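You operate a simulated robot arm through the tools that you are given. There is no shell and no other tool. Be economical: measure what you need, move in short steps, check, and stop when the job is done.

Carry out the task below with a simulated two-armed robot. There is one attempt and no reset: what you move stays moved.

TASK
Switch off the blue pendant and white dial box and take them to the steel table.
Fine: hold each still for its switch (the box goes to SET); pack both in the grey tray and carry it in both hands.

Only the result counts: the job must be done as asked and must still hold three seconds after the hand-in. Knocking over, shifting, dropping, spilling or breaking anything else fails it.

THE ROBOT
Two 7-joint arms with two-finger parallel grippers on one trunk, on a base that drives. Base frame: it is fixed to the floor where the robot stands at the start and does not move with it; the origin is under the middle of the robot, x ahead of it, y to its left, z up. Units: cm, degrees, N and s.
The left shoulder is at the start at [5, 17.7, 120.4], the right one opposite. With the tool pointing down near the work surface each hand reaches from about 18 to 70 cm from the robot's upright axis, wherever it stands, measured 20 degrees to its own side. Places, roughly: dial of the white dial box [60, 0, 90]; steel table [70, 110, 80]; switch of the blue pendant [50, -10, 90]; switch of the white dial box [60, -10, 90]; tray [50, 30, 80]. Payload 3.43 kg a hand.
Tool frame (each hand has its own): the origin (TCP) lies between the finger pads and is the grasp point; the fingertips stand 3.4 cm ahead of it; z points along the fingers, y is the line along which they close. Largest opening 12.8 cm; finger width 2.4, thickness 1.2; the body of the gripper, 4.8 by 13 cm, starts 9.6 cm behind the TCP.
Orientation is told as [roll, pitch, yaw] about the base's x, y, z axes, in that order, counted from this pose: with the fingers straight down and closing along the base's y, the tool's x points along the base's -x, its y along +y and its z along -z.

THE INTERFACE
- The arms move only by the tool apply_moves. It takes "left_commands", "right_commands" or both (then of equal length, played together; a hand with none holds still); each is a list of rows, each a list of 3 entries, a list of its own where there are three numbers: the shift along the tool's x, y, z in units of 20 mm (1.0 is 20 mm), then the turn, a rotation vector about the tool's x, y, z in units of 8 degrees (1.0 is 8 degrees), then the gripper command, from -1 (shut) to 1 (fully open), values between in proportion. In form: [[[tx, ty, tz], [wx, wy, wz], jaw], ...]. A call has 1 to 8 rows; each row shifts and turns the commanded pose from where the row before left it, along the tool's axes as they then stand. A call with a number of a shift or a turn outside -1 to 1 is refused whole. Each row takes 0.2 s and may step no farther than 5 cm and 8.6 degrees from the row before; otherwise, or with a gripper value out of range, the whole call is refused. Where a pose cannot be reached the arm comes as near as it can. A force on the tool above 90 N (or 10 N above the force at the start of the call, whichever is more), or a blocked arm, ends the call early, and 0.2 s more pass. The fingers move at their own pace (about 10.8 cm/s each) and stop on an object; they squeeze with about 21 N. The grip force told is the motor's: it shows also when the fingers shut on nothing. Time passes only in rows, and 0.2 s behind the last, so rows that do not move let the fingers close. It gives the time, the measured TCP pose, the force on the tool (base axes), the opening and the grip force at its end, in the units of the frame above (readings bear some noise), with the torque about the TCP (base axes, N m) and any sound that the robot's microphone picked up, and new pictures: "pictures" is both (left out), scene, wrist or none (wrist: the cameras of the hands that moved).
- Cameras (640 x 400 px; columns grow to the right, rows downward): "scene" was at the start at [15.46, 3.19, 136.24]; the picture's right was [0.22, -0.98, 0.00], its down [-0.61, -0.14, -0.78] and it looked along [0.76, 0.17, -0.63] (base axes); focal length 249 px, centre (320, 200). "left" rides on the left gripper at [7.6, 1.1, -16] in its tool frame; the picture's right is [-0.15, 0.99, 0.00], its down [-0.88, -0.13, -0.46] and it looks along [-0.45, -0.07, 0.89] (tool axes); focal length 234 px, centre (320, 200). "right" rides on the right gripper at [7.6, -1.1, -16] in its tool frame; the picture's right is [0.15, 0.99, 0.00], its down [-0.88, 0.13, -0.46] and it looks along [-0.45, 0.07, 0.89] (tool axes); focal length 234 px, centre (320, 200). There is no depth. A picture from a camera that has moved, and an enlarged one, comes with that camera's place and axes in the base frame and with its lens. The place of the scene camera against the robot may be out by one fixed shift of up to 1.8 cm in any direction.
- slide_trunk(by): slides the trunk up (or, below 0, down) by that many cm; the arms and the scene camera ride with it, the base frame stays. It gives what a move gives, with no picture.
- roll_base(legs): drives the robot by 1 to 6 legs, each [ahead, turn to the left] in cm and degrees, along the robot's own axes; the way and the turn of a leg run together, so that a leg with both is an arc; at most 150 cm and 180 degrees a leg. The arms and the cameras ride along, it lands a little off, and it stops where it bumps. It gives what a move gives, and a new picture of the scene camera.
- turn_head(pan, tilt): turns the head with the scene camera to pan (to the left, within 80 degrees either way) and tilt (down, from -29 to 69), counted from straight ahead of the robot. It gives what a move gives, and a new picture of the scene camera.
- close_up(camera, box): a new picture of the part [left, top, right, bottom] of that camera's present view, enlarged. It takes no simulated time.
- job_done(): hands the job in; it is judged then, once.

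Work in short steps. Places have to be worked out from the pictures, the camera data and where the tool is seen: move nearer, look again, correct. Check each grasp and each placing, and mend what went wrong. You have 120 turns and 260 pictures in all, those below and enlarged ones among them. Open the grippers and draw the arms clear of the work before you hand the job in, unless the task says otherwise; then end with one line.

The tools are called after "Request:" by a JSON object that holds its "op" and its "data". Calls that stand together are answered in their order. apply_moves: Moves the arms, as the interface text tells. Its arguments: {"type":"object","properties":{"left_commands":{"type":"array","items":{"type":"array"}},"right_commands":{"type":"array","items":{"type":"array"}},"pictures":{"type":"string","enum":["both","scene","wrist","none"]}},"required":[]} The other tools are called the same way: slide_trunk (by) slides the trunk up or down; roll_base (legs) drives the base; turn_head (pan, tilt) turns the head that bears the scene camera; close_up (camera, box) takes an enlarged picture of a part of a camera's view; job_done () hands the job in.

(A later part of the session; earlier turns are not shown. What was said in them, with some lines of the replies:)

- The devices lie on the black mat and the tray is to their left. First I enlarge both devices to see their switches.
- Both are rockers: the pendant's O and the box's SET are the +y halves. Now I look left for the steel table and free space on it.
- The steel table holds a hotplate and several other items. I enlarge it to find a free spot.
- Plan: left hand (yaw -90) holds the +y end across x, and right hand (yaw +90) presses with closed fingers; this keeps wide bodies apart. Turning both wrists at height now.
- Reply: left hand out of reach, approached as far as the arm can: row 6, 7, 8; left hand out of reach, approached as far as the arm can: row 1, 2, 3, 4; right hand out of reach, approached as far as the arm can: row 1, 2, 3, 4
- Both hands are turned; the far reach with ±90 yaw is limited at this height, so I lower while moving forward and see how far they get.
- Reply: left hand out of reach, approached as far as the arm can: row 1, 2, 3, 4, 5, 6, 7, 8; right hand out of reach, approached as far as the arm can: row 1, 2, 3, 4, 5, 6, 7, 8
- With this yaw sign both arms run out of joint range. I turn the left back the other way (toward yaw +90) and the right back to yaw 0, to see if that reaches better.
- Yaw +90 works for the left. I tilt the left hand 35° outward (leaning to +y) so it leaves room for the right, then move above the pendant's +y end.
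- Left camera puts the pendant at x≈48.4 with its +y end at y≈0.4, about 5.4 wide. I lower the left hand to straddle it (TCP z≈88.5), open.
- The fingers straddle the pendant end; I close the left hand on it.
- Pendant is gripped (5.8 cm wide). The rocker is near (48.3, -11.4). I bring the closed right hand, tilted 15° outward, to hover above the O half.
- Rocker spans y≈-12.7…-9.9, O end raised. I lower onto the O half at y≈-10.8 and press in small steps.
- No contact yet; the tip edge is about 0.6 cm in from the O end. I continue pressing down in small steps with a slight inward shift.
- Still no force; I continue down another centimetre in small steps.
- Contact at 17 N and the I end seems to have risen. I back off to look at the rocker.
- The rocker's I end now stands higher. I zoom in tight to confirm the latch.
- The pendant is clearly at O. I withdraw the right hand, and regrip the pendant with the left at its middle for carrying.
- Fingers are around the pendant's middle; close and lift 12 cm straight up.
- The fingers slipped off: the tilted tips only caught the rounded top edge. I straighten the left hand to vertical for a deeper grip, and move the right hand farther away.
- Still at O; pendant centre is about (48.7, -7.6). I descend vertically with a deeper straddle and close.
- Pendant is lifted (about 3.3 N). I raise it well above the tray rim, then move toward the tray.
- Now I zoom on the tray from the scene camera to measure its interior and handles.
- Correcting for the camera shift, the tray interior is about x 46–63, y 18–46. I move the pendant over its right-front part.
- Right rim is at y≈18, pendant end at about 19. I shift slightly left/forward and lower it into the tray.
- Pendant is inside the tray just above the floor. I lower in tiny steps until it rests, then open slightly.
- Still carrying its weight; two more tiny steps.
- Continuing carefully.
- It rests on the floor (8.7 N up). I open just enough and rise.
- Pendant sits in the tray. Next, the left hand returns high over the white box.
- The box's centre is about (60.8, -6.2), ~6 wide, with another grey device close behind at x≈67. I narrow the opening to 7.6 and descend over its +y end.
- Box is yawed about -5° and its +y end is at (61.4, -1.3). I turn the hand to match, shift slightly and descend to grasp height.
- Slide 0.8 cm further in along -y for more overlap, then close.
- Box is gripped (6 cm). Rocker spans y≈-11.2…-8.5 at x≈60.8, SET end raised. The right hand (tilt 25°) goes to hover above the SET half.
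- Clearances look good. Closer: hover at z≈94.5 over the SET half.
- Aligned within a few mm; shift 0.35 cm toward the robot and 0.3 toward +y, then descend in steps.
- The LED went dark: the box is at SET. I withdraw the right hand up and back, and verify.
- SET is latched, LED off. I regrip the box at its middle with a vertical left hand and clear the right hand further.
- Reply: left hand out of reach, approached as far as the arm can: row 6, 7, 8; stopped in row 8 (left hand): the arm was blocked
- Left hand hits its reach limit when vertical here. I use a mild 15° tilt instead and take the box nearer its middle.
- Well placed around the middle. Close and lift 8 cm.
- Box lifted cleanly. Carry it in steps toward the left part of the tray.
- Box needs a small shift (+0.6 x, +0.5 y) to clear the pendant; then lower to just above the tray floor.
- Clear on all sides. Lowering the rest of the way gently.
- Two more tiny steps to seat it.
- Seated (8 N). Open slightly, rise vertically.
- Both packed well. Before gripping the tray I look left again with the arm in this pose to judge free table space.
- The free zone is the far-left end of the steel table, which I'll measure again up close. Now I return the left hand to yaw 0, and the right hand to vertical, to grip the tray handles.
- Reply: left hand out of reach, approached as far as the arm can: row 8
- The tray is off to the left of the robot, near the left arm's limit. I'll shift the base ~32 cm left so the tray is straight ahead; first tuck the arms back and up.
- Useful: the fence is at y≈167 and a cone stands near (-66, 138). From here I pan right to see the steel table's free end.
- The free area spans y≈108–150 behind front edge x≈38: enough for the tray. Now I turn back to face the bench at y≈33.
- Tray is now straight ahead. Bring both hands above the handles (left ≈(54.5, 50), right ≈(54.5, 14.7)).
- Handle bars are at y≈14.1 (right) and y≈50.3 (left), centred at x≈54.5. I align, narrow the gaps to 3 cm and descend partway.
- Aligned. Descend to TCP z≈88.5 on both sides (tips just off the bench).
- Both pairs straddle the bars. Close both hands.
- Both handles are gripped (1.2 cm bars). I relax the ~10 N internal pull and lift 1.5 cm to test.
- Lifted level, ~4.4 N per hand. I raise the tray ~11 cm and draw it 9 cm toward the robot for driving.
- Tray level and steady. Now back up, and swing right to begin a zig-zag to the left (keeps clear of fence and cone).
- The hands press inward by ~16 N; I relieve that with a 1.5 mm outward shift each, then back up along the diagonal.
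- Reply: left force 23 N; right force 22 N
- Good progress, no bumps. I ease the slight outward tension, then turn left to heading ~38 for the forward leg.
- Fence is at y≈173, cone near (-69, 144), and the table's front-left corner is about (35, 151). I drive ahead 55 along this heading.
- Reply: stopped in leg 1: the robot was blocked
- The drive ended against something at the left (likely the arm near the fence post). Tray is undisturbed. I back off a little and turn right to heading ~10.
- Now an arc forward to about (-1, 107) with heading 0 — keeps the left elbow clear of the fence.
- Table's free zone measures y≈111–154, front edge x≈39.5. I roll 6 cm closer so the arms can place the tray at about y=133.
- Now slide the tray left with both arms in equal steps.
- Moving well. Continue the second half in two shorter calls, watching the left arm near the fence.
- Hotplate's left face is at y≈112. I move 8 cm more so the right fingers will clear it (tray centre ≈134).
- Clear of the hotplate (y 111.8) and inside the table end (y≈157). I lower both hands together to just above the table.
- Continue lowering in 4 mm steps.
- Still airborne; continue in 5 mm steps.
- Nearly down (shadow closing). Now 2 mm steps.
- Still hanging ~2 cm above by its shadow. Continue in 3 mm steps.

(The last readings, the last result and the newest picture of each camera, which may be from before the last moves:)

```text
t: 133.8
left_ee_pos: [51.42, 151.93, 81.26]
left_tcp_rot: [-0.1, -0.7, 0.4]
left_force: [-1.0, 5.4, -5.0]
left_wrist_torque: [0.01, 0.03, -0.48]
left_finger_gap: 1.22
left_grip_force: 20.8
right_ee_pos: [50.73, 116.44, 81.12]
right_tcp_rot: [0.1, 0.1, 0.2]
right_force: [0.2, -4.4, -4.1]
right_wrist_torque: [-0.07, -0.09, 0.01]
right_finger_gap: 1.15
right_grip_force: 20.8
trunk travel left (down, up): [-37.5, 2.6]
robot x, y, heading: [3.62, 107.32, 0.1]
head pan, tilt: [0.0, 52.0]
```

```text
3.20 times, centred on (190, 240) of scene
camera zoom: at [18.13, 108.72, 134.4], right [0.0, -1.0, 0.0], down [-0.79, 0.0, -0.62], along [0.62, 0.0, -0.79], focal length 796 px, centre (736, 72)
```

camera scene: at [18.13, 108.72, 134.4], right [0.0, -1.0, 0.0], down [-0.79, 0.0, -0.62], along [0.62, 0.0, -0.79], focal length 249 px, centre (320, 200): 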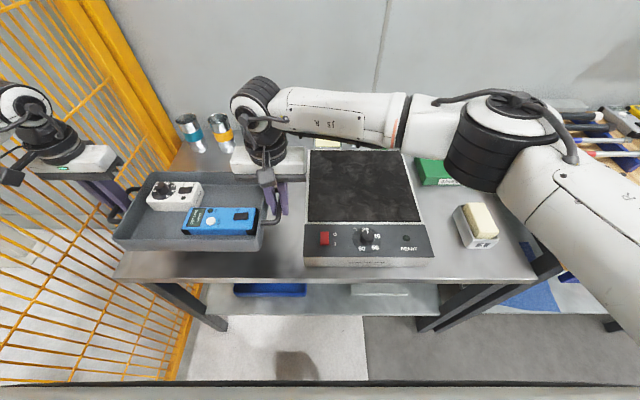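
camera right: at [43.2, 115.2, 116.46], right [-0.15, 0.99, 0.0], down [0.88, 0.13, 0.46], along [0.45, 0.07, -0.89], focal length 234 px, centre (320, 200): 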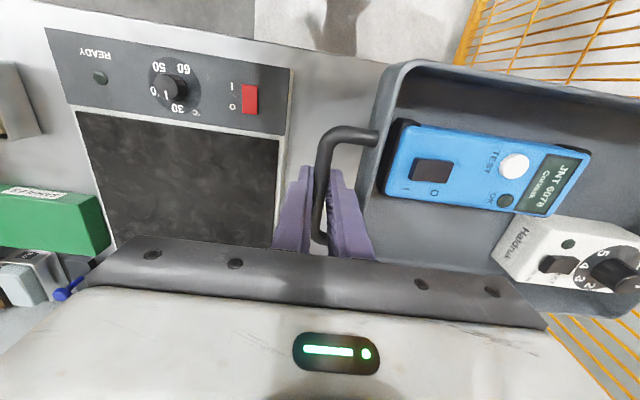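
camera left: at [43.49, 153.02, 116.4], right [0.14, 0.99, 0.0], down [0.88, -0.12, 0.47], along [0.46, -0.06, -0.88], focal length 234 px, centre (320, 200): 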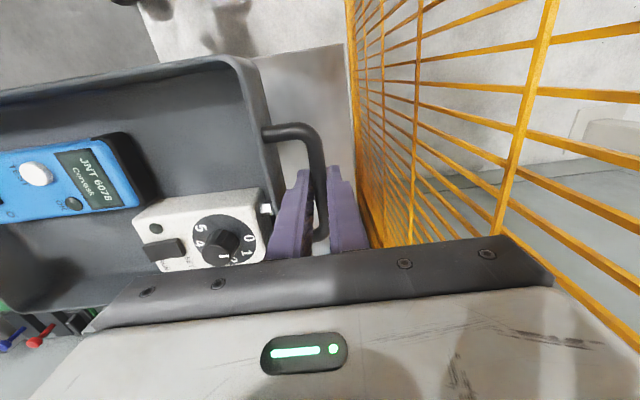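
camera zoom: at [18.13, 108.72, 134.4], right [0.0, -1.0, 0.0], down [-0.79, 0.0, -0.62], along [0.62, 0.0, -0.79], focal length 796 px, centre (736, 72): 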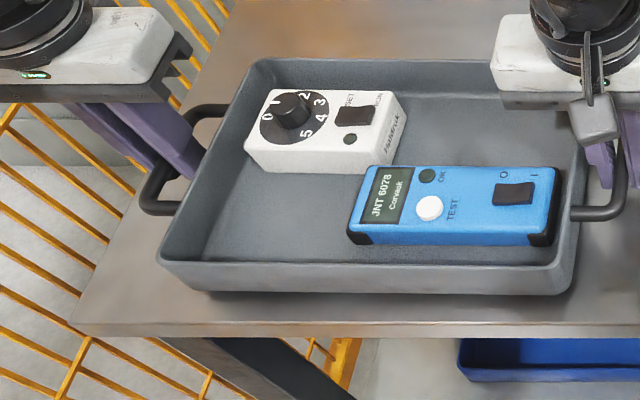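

Very close now (thin shadow). 1.5 mm steps.

Request:
{"op": "apply_moves", "data": {"left_commands": [[[0, 0, 0.08], [0, 0, 0], -1], [[0, 0, 0.08], [0, 0, 0], -1], [[0, 0, 0.08], [0, 0, 0], -1]], "right_commands": [[[0, 0, 0.08], [0, 0, 0], -1], [[0, 0, 0.08], [0, 0, 0], -1], [[0, 0, 0.08], [0, 0, 0], -1]], "pictures": "none"}}

```text
t: 134.6
left_ee_pos: [51.55, 152.03, 80.7]
left_tcp_rot: [0.1, -0.7, 0.4]
left_force: [-1.0, 6.9, -4.7]
left_wrist_torque: [0.06, 0.06, -0.51]
left_finger_gap: 1.22
left_grip_force: 21.1
right_ee_pos: [50.8, 116.42, 80.75]
right_tcp_rot: [0.1, 0.0, 0.1]
right_force: [1.1, -7.2, -4.8]
right_wrist_torque: [-0.04, 0.01, 0.1]
right_finger_gap: 1.14
right_grip_force: 21.0
trunk travel left (down, up): [-37.5, 2.6]
robot x, y, heading: [3.32, 107.55, 0.3]
head pan, tilt: [0.0, 52.0]
```

Request:
{"op": "apply_moves", "data": {"left_commands": [[[0, 0, 0.08], [0, 0, 0], -1], [[0, 0, 0.08], [0, 0, 0], -1], [[0, 0, 0.08], [0, 0, 0], -1]], "right_commands": [[[0, 0, 0.08], [0, 0, 0], -1], [[0, 0, 0.08], [0, 0, 0], -1], [[0, 0, 0.08], [0, 0, 0], -1]], "pictures": "none"}}

Request:
{"op": "close_up", "data": {"camera": "scene", "box": [90, 180, 290, 300]}}

```text
t: 135.4
left_ee_pos: [51.43, 152.07, 80.69]
left_tcp_rot: [0.2, -1.0, 0.4]
left_force: [-3.8, 8.3, 16.2]
left_wrist_torque: [0.08, 0.35, -0.52]
left_finger_gap: 1.23
left_grip_force: 21.6
right_ee_pos: [50.9, 116.54, 80.78]
right_tcp_rot: [0.3, -0.2, 0.1]
right_force: [3.0, -5.8, 8.1]
right_wrist_torque: [-0.08, 0.52, 0.07]
right_finger_gap: 1.14
right_grip_force: 21.3
trunk travel left (down, up): [-37.5, 2.6]
robot x, y, heading: [3.18, 107.7, 0.0]
head pan, tilt: [0.0, 52.0]
```

```text
3.20 times, centred on (190, 240) of scene
camera zoom: at [17.87, 108.57, 134.49], right [0.0, -1.0, 0.0], down [-0.79, 0.0, -0.62], along [0.62, 0.0, -0.79], focal length 796 px, centre (736, 72)
```

zoom: 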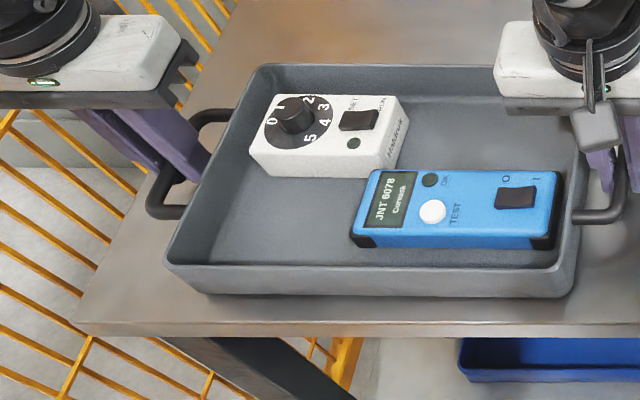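

The tray rests on the table (upward forces). I relax the push, open the fingers to ~2.9 cm and rise straight up.

Request:
{"op": "apply_moves", "data": {"left_commands": [[[0, 0, -0.12], [0, 0, 0], -1], [[0, 0, 0], [0, 0, 0], -0.55], [[0, 0, 0], [0, 0, 0], -0.55], [[0, 0, -0.3], [0, 0, 0], -0.55], [[0, 0, -0.6], [0, 0, 0], -0.55], [[0, 0, -1], [0, 0, 0], -0.55], [[0, 0, -1], [0, 0, 0], -0.55], [[0, 0, -1], [0, 0, 0], -0.55]], "right_commands": [[[0, 0, -0.1], [0, 0, 0], -1], [[0, 0, 0], [0, 0, 0], -0.55], [[0, 0, 0], [0, 0, 0], -0.55], [[0, 0, -0.3], [0, 0, 0], -0.55], [[0, 0, -0.6], [0, 0, 0], -0.55], [[0, 0, -1], [0, 0, 0], -0.55], [[0, 0, -1], [0, 0, 0], -0.55], [[0, 0, -1], [0, 0, 0], -0.55]], "pictures": "both"}}

```text
t: 137.2
left_ee_pos: [51.25, 151.92, 88.32]
left_tcp_rot: [0.0, -0.7, 0.3]
left_force: [0.1, -0.2, 1.0]
left_wrist_torque: [0.0, 0.02, -0.02]
left_finger_gap: 2.87
left_grip_force: 0.1
right_ee_pos: [50.66, 116.31, 88.34]
right_tcp_rot: [0.1, 0.0, 0.1]
right_force: [-0.2, 0.0, 0.6]
right_wrist_torque: [0.0, 0.02, -0.02]
right_finger_gap: 2.9
right_grip_force: 0.2
trunk travel left (down, up): [-37.5, 2.6]
robot x, y, heading: [3.81, 107.06, 0.0]
head pan, tilt: [0.0, 52.0]
camera scene: at [18.02, 108.67, 134.41], right [0.0, -1.0, 0.0], down [-0.79, 0.0, -0.62], along [0.62, 0.0, -0.79], focal length 249 px, centre (320, 200)
camera right: at [42.99, 115.05, 104.3], right [-0.15, 0.99, 0.0], down [0.88, 0.13, 0.46], along [0.45, 0.07, -0.89], focal length 234 px, centre (320, 200)
camera left: at [43.62, 152.87, 104.18], right [0.14, 0.99, 0.0], down [0.88, -0.12, 0.47], along [0.46, -0.06, -0.88], focal length 234 px, centre (320, 200)
```

scene: 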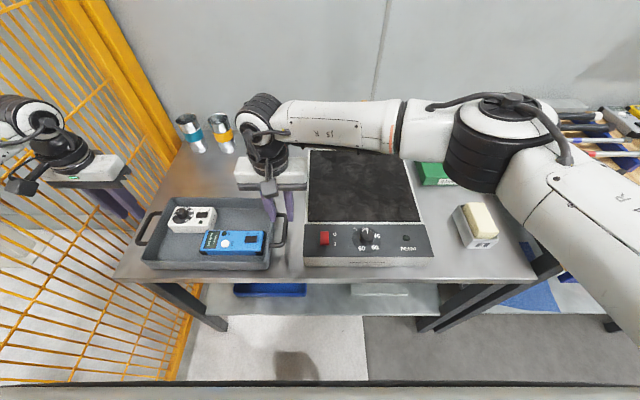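
right: 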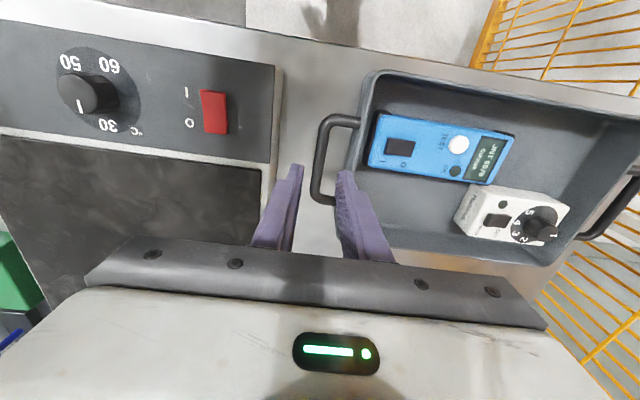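
left: 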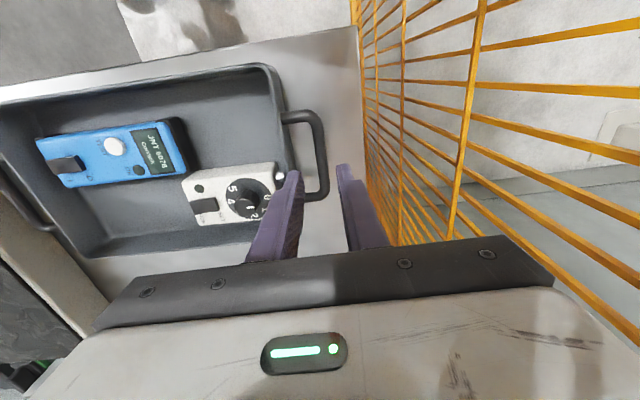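

Tray is released flat on the steel table with both devices. I raise the arms, open the grippers and draw them back clear.

Request:
{"op": "apply_moves", "data": {"left_commands": [[[0, 0, -1], [0, 0, 0], -0.5], [[0, 0, -1], [0, 0, 0], -0.5], [[0, 0, -1], [0, 0, 0], -0.5], [[0, 0, -1], [0, 0, 0], 0], [[0, 0, -1], [0, 0, 0], 0.3], [[0.5, -0.9, -1], [0, 0, 0], 0.5], [[0.5, -0.9, -1], [0, 0, 0], 0.5], [[0.5, -0.9, 0], [0, 0, 0], 0.5]], "right_commands": [[[0, 0, -1], [0, 0, 0], -0.5], [[0, 0, -1], [0, 0, 0], -0.5], [[0, 0, -1], [0, 0, 0], -0.5], [[0, 0, -1], [0, 0, 0], 0], [[0, 0, -1], [0, 0, 0], 0.3], [[0.5, -0.9, -1], [0, 0, 0], 0.5], [[0.5, -0.9, -1], [0, 0, 0], 0.5], [[0.5, -0.9, 0], [0, 0, 0], 0.5]], "pictures": "none"}}

Request:
{"op": "apply_moves", "data": {"left_commands": [[[0.9, -0.8, 0], [0, 0, 0], 0.5], [[0.9, -0.8, 0], [0, 0, 0], 0.5], [[0.9, -0.8, 0], [0, 0, 0], 0.5], [[0.9, -0.8, 0], [0, 0, 0], 0.5], [[0.9, -0.8, 0], [0, 0, 0], 0.5], [[0.9, -0.5, 0], [0, 0, 0], 0.5]], "right_commands": [[[0.9, -0.9, 0], [0, 0, 0], 0.5], [[0.9, -0.9, 0], [0, 0, 0], 0.5], [[0.9, -0.9, 0], [0, 0, 0], 0.5], [[0.9, -0.9, 0], [0, 0, 0], 0.5], [[0.9, -0.9, 0], [0, 0, 0], 0.5], [[0.9, -0.9, 0], [0, 0, 0], 0.5]], "pictures": "scene"}}

Request:
{"op": "close_up", "data": {"camera": "scene", "box": [110, 170, 310, 300]}}

```text
t: 139.0
left_ee_pos: [48.19, 146.46, 102.19]
left_tcp_rot: [0.0, -0.7, 0.4]
left_force: [0.0, -0.7, 0.4]
left_wrist_torque: [0.0, 0.01, -0.01]
left_finger_gap: 9.6
left_grip_force: 0.0
right_ee_pos: [47.7, 110.74, 102.38]
right_tcp_rot: [0.1, -0.1, 0.1]
right_force: [-0.3, -0.4, 0.3]
right_wrist_torque: [0.03, -0.03, 0.03]
right_finger_gap: 9.58
right_grip_force: 0.1
trunk travel left (down, up): [-37.5, 2.6]
robot x, y, heading: [3.38, 107.69, 0.2]
head pan, tilt: [0.0, 52.0]
```

```text
t: 140.4
left_ee_pos: [37.32, 137.26, 102.24]
left_tcp_rot: [0.1, -0.7, 0.3]
left_force: [0.9, 0.9, -0.1]
left_wrist_torque: [0.0, 0.01, -0.04]
left_finger_gap: 9.61
left_grip_force: 0.0
right_ee_pos: [36.97, 100.14, 102.27]
right_tcp_rot: [0.5, -0.2, 0.1]
right_force: [-0.8, 0.4, 0.0]
right_wrist_torque: [0.01, -0.01, -0.02]
right_finger_gap: 9.6
right_grip_force: 0.1
trunk travel left (down, up): [-37.5, 2.6]
robot x, y, heading: [3.26, 107.32, 0.1]
head pan, tilt: [0.0, 52.0]
camera scene: at [17.99, 108.31, 134.4], right [0.0, -1.0, 0.0], down [-0.79, 0.0, -0.62], along [0.62, 0.0, -0.79], focal length 249 px, centre (320, 200)
```

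scene: 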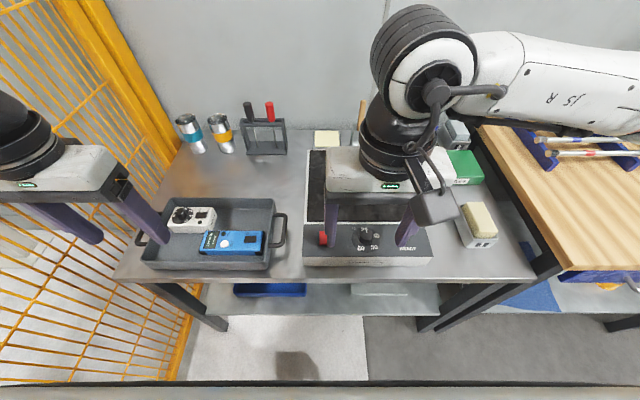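

```text
3.08 times, centred on (210, 235) of scene
camera zoom: at [17.99, 108.31, 134.4], right [0.0, -1.0, 0.0], down [-0.79, 0.0, -0.62], along [0.62, 0.0, -0.79], focal length 766 px, centre (658, 92)
```

zoom: 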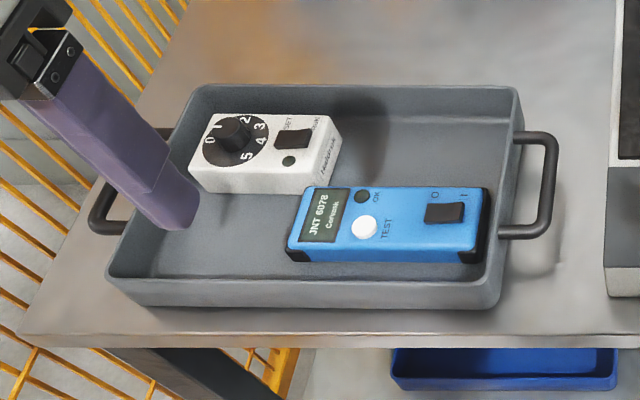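

All is well placed. I back the robot 15 cm to clear the arms and take a last look at the switches.

Request:
{"op": "roll_base", "data": {"legs": [[-16, 0]]}}

Request:
{"op": "close_up", "data": {"camera": "scene", "box": [130, 100, 330, 240]}}

```text
t: 141.8
left_ee_pos: [21.74, 137.32, 102.38]
left_tcp_rot: [0.2, -0.9, 0.3]
left_force: [-0.2, 0.4, 0.9]
left_wrist_torque: [0.02, 0.01, -0.01]
left_finger_gap: 9.59
left_grip_force: 0.2
right_ee_pos: [21.11, 100.0, 102.18]
right_tcp_rot: [0.3, -0.2, 0.0]
right_force: [-0.1, 0.1, -0.6]
right_wrist_torque: [-0.03, 0.02, 0.01]
right_finger_gap: 9.61
right_grip_force: 0.1
trunk travel left (down, up): [-37.5, 2.6]
robot x, y, heading: [-12.09, 107.57, 0.0]
head pan, tilt: [0.0, 52.0]
camera scene: at [2.1, 108.31, 134.44], right [0.0, -1.0, 0.0], down [-0.79, 0.0, -0.62], along [0.62, 0.0, -0.79], focal length 249 px, centre (320, 200)
```

scene: 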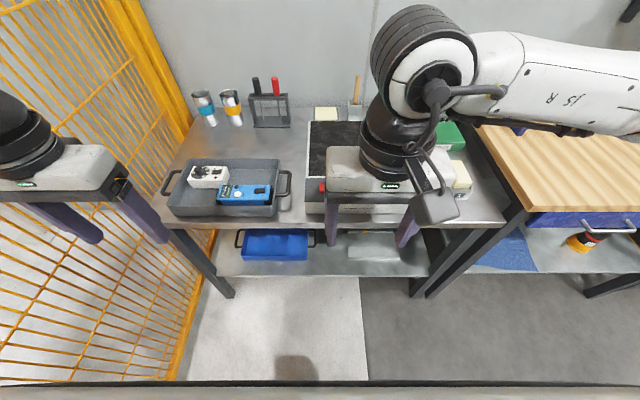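

```text
2.86 times, centred on (230, 170) of scene
camera zoom: at [2.1, 108.31, 134.44], right [0.0, -1.0, 0.0], down [-0.79, 0.0, -0.62], along [0.62, 0.0, -0.79], focal length 711 px, centre (577, 286)
```

zoom: 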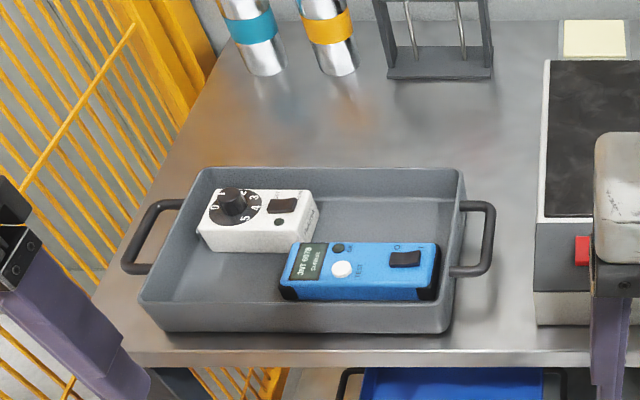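

The tray with both devices stands on the steel table, both are switched off, nothing else looks disturbed, and the arms are clear. Handing in.

Request:
{"op": "job_done", "data": {}}

```text
The job is handed in.
```

The blue pendant is at O and the white dial box is at SET with its light out. Both are packed in the grey tray, which I carried in both hands and set on the free left end of the steel table. The arms are clear, nothing else looked disturbed in the last picture, and the job is handed in.
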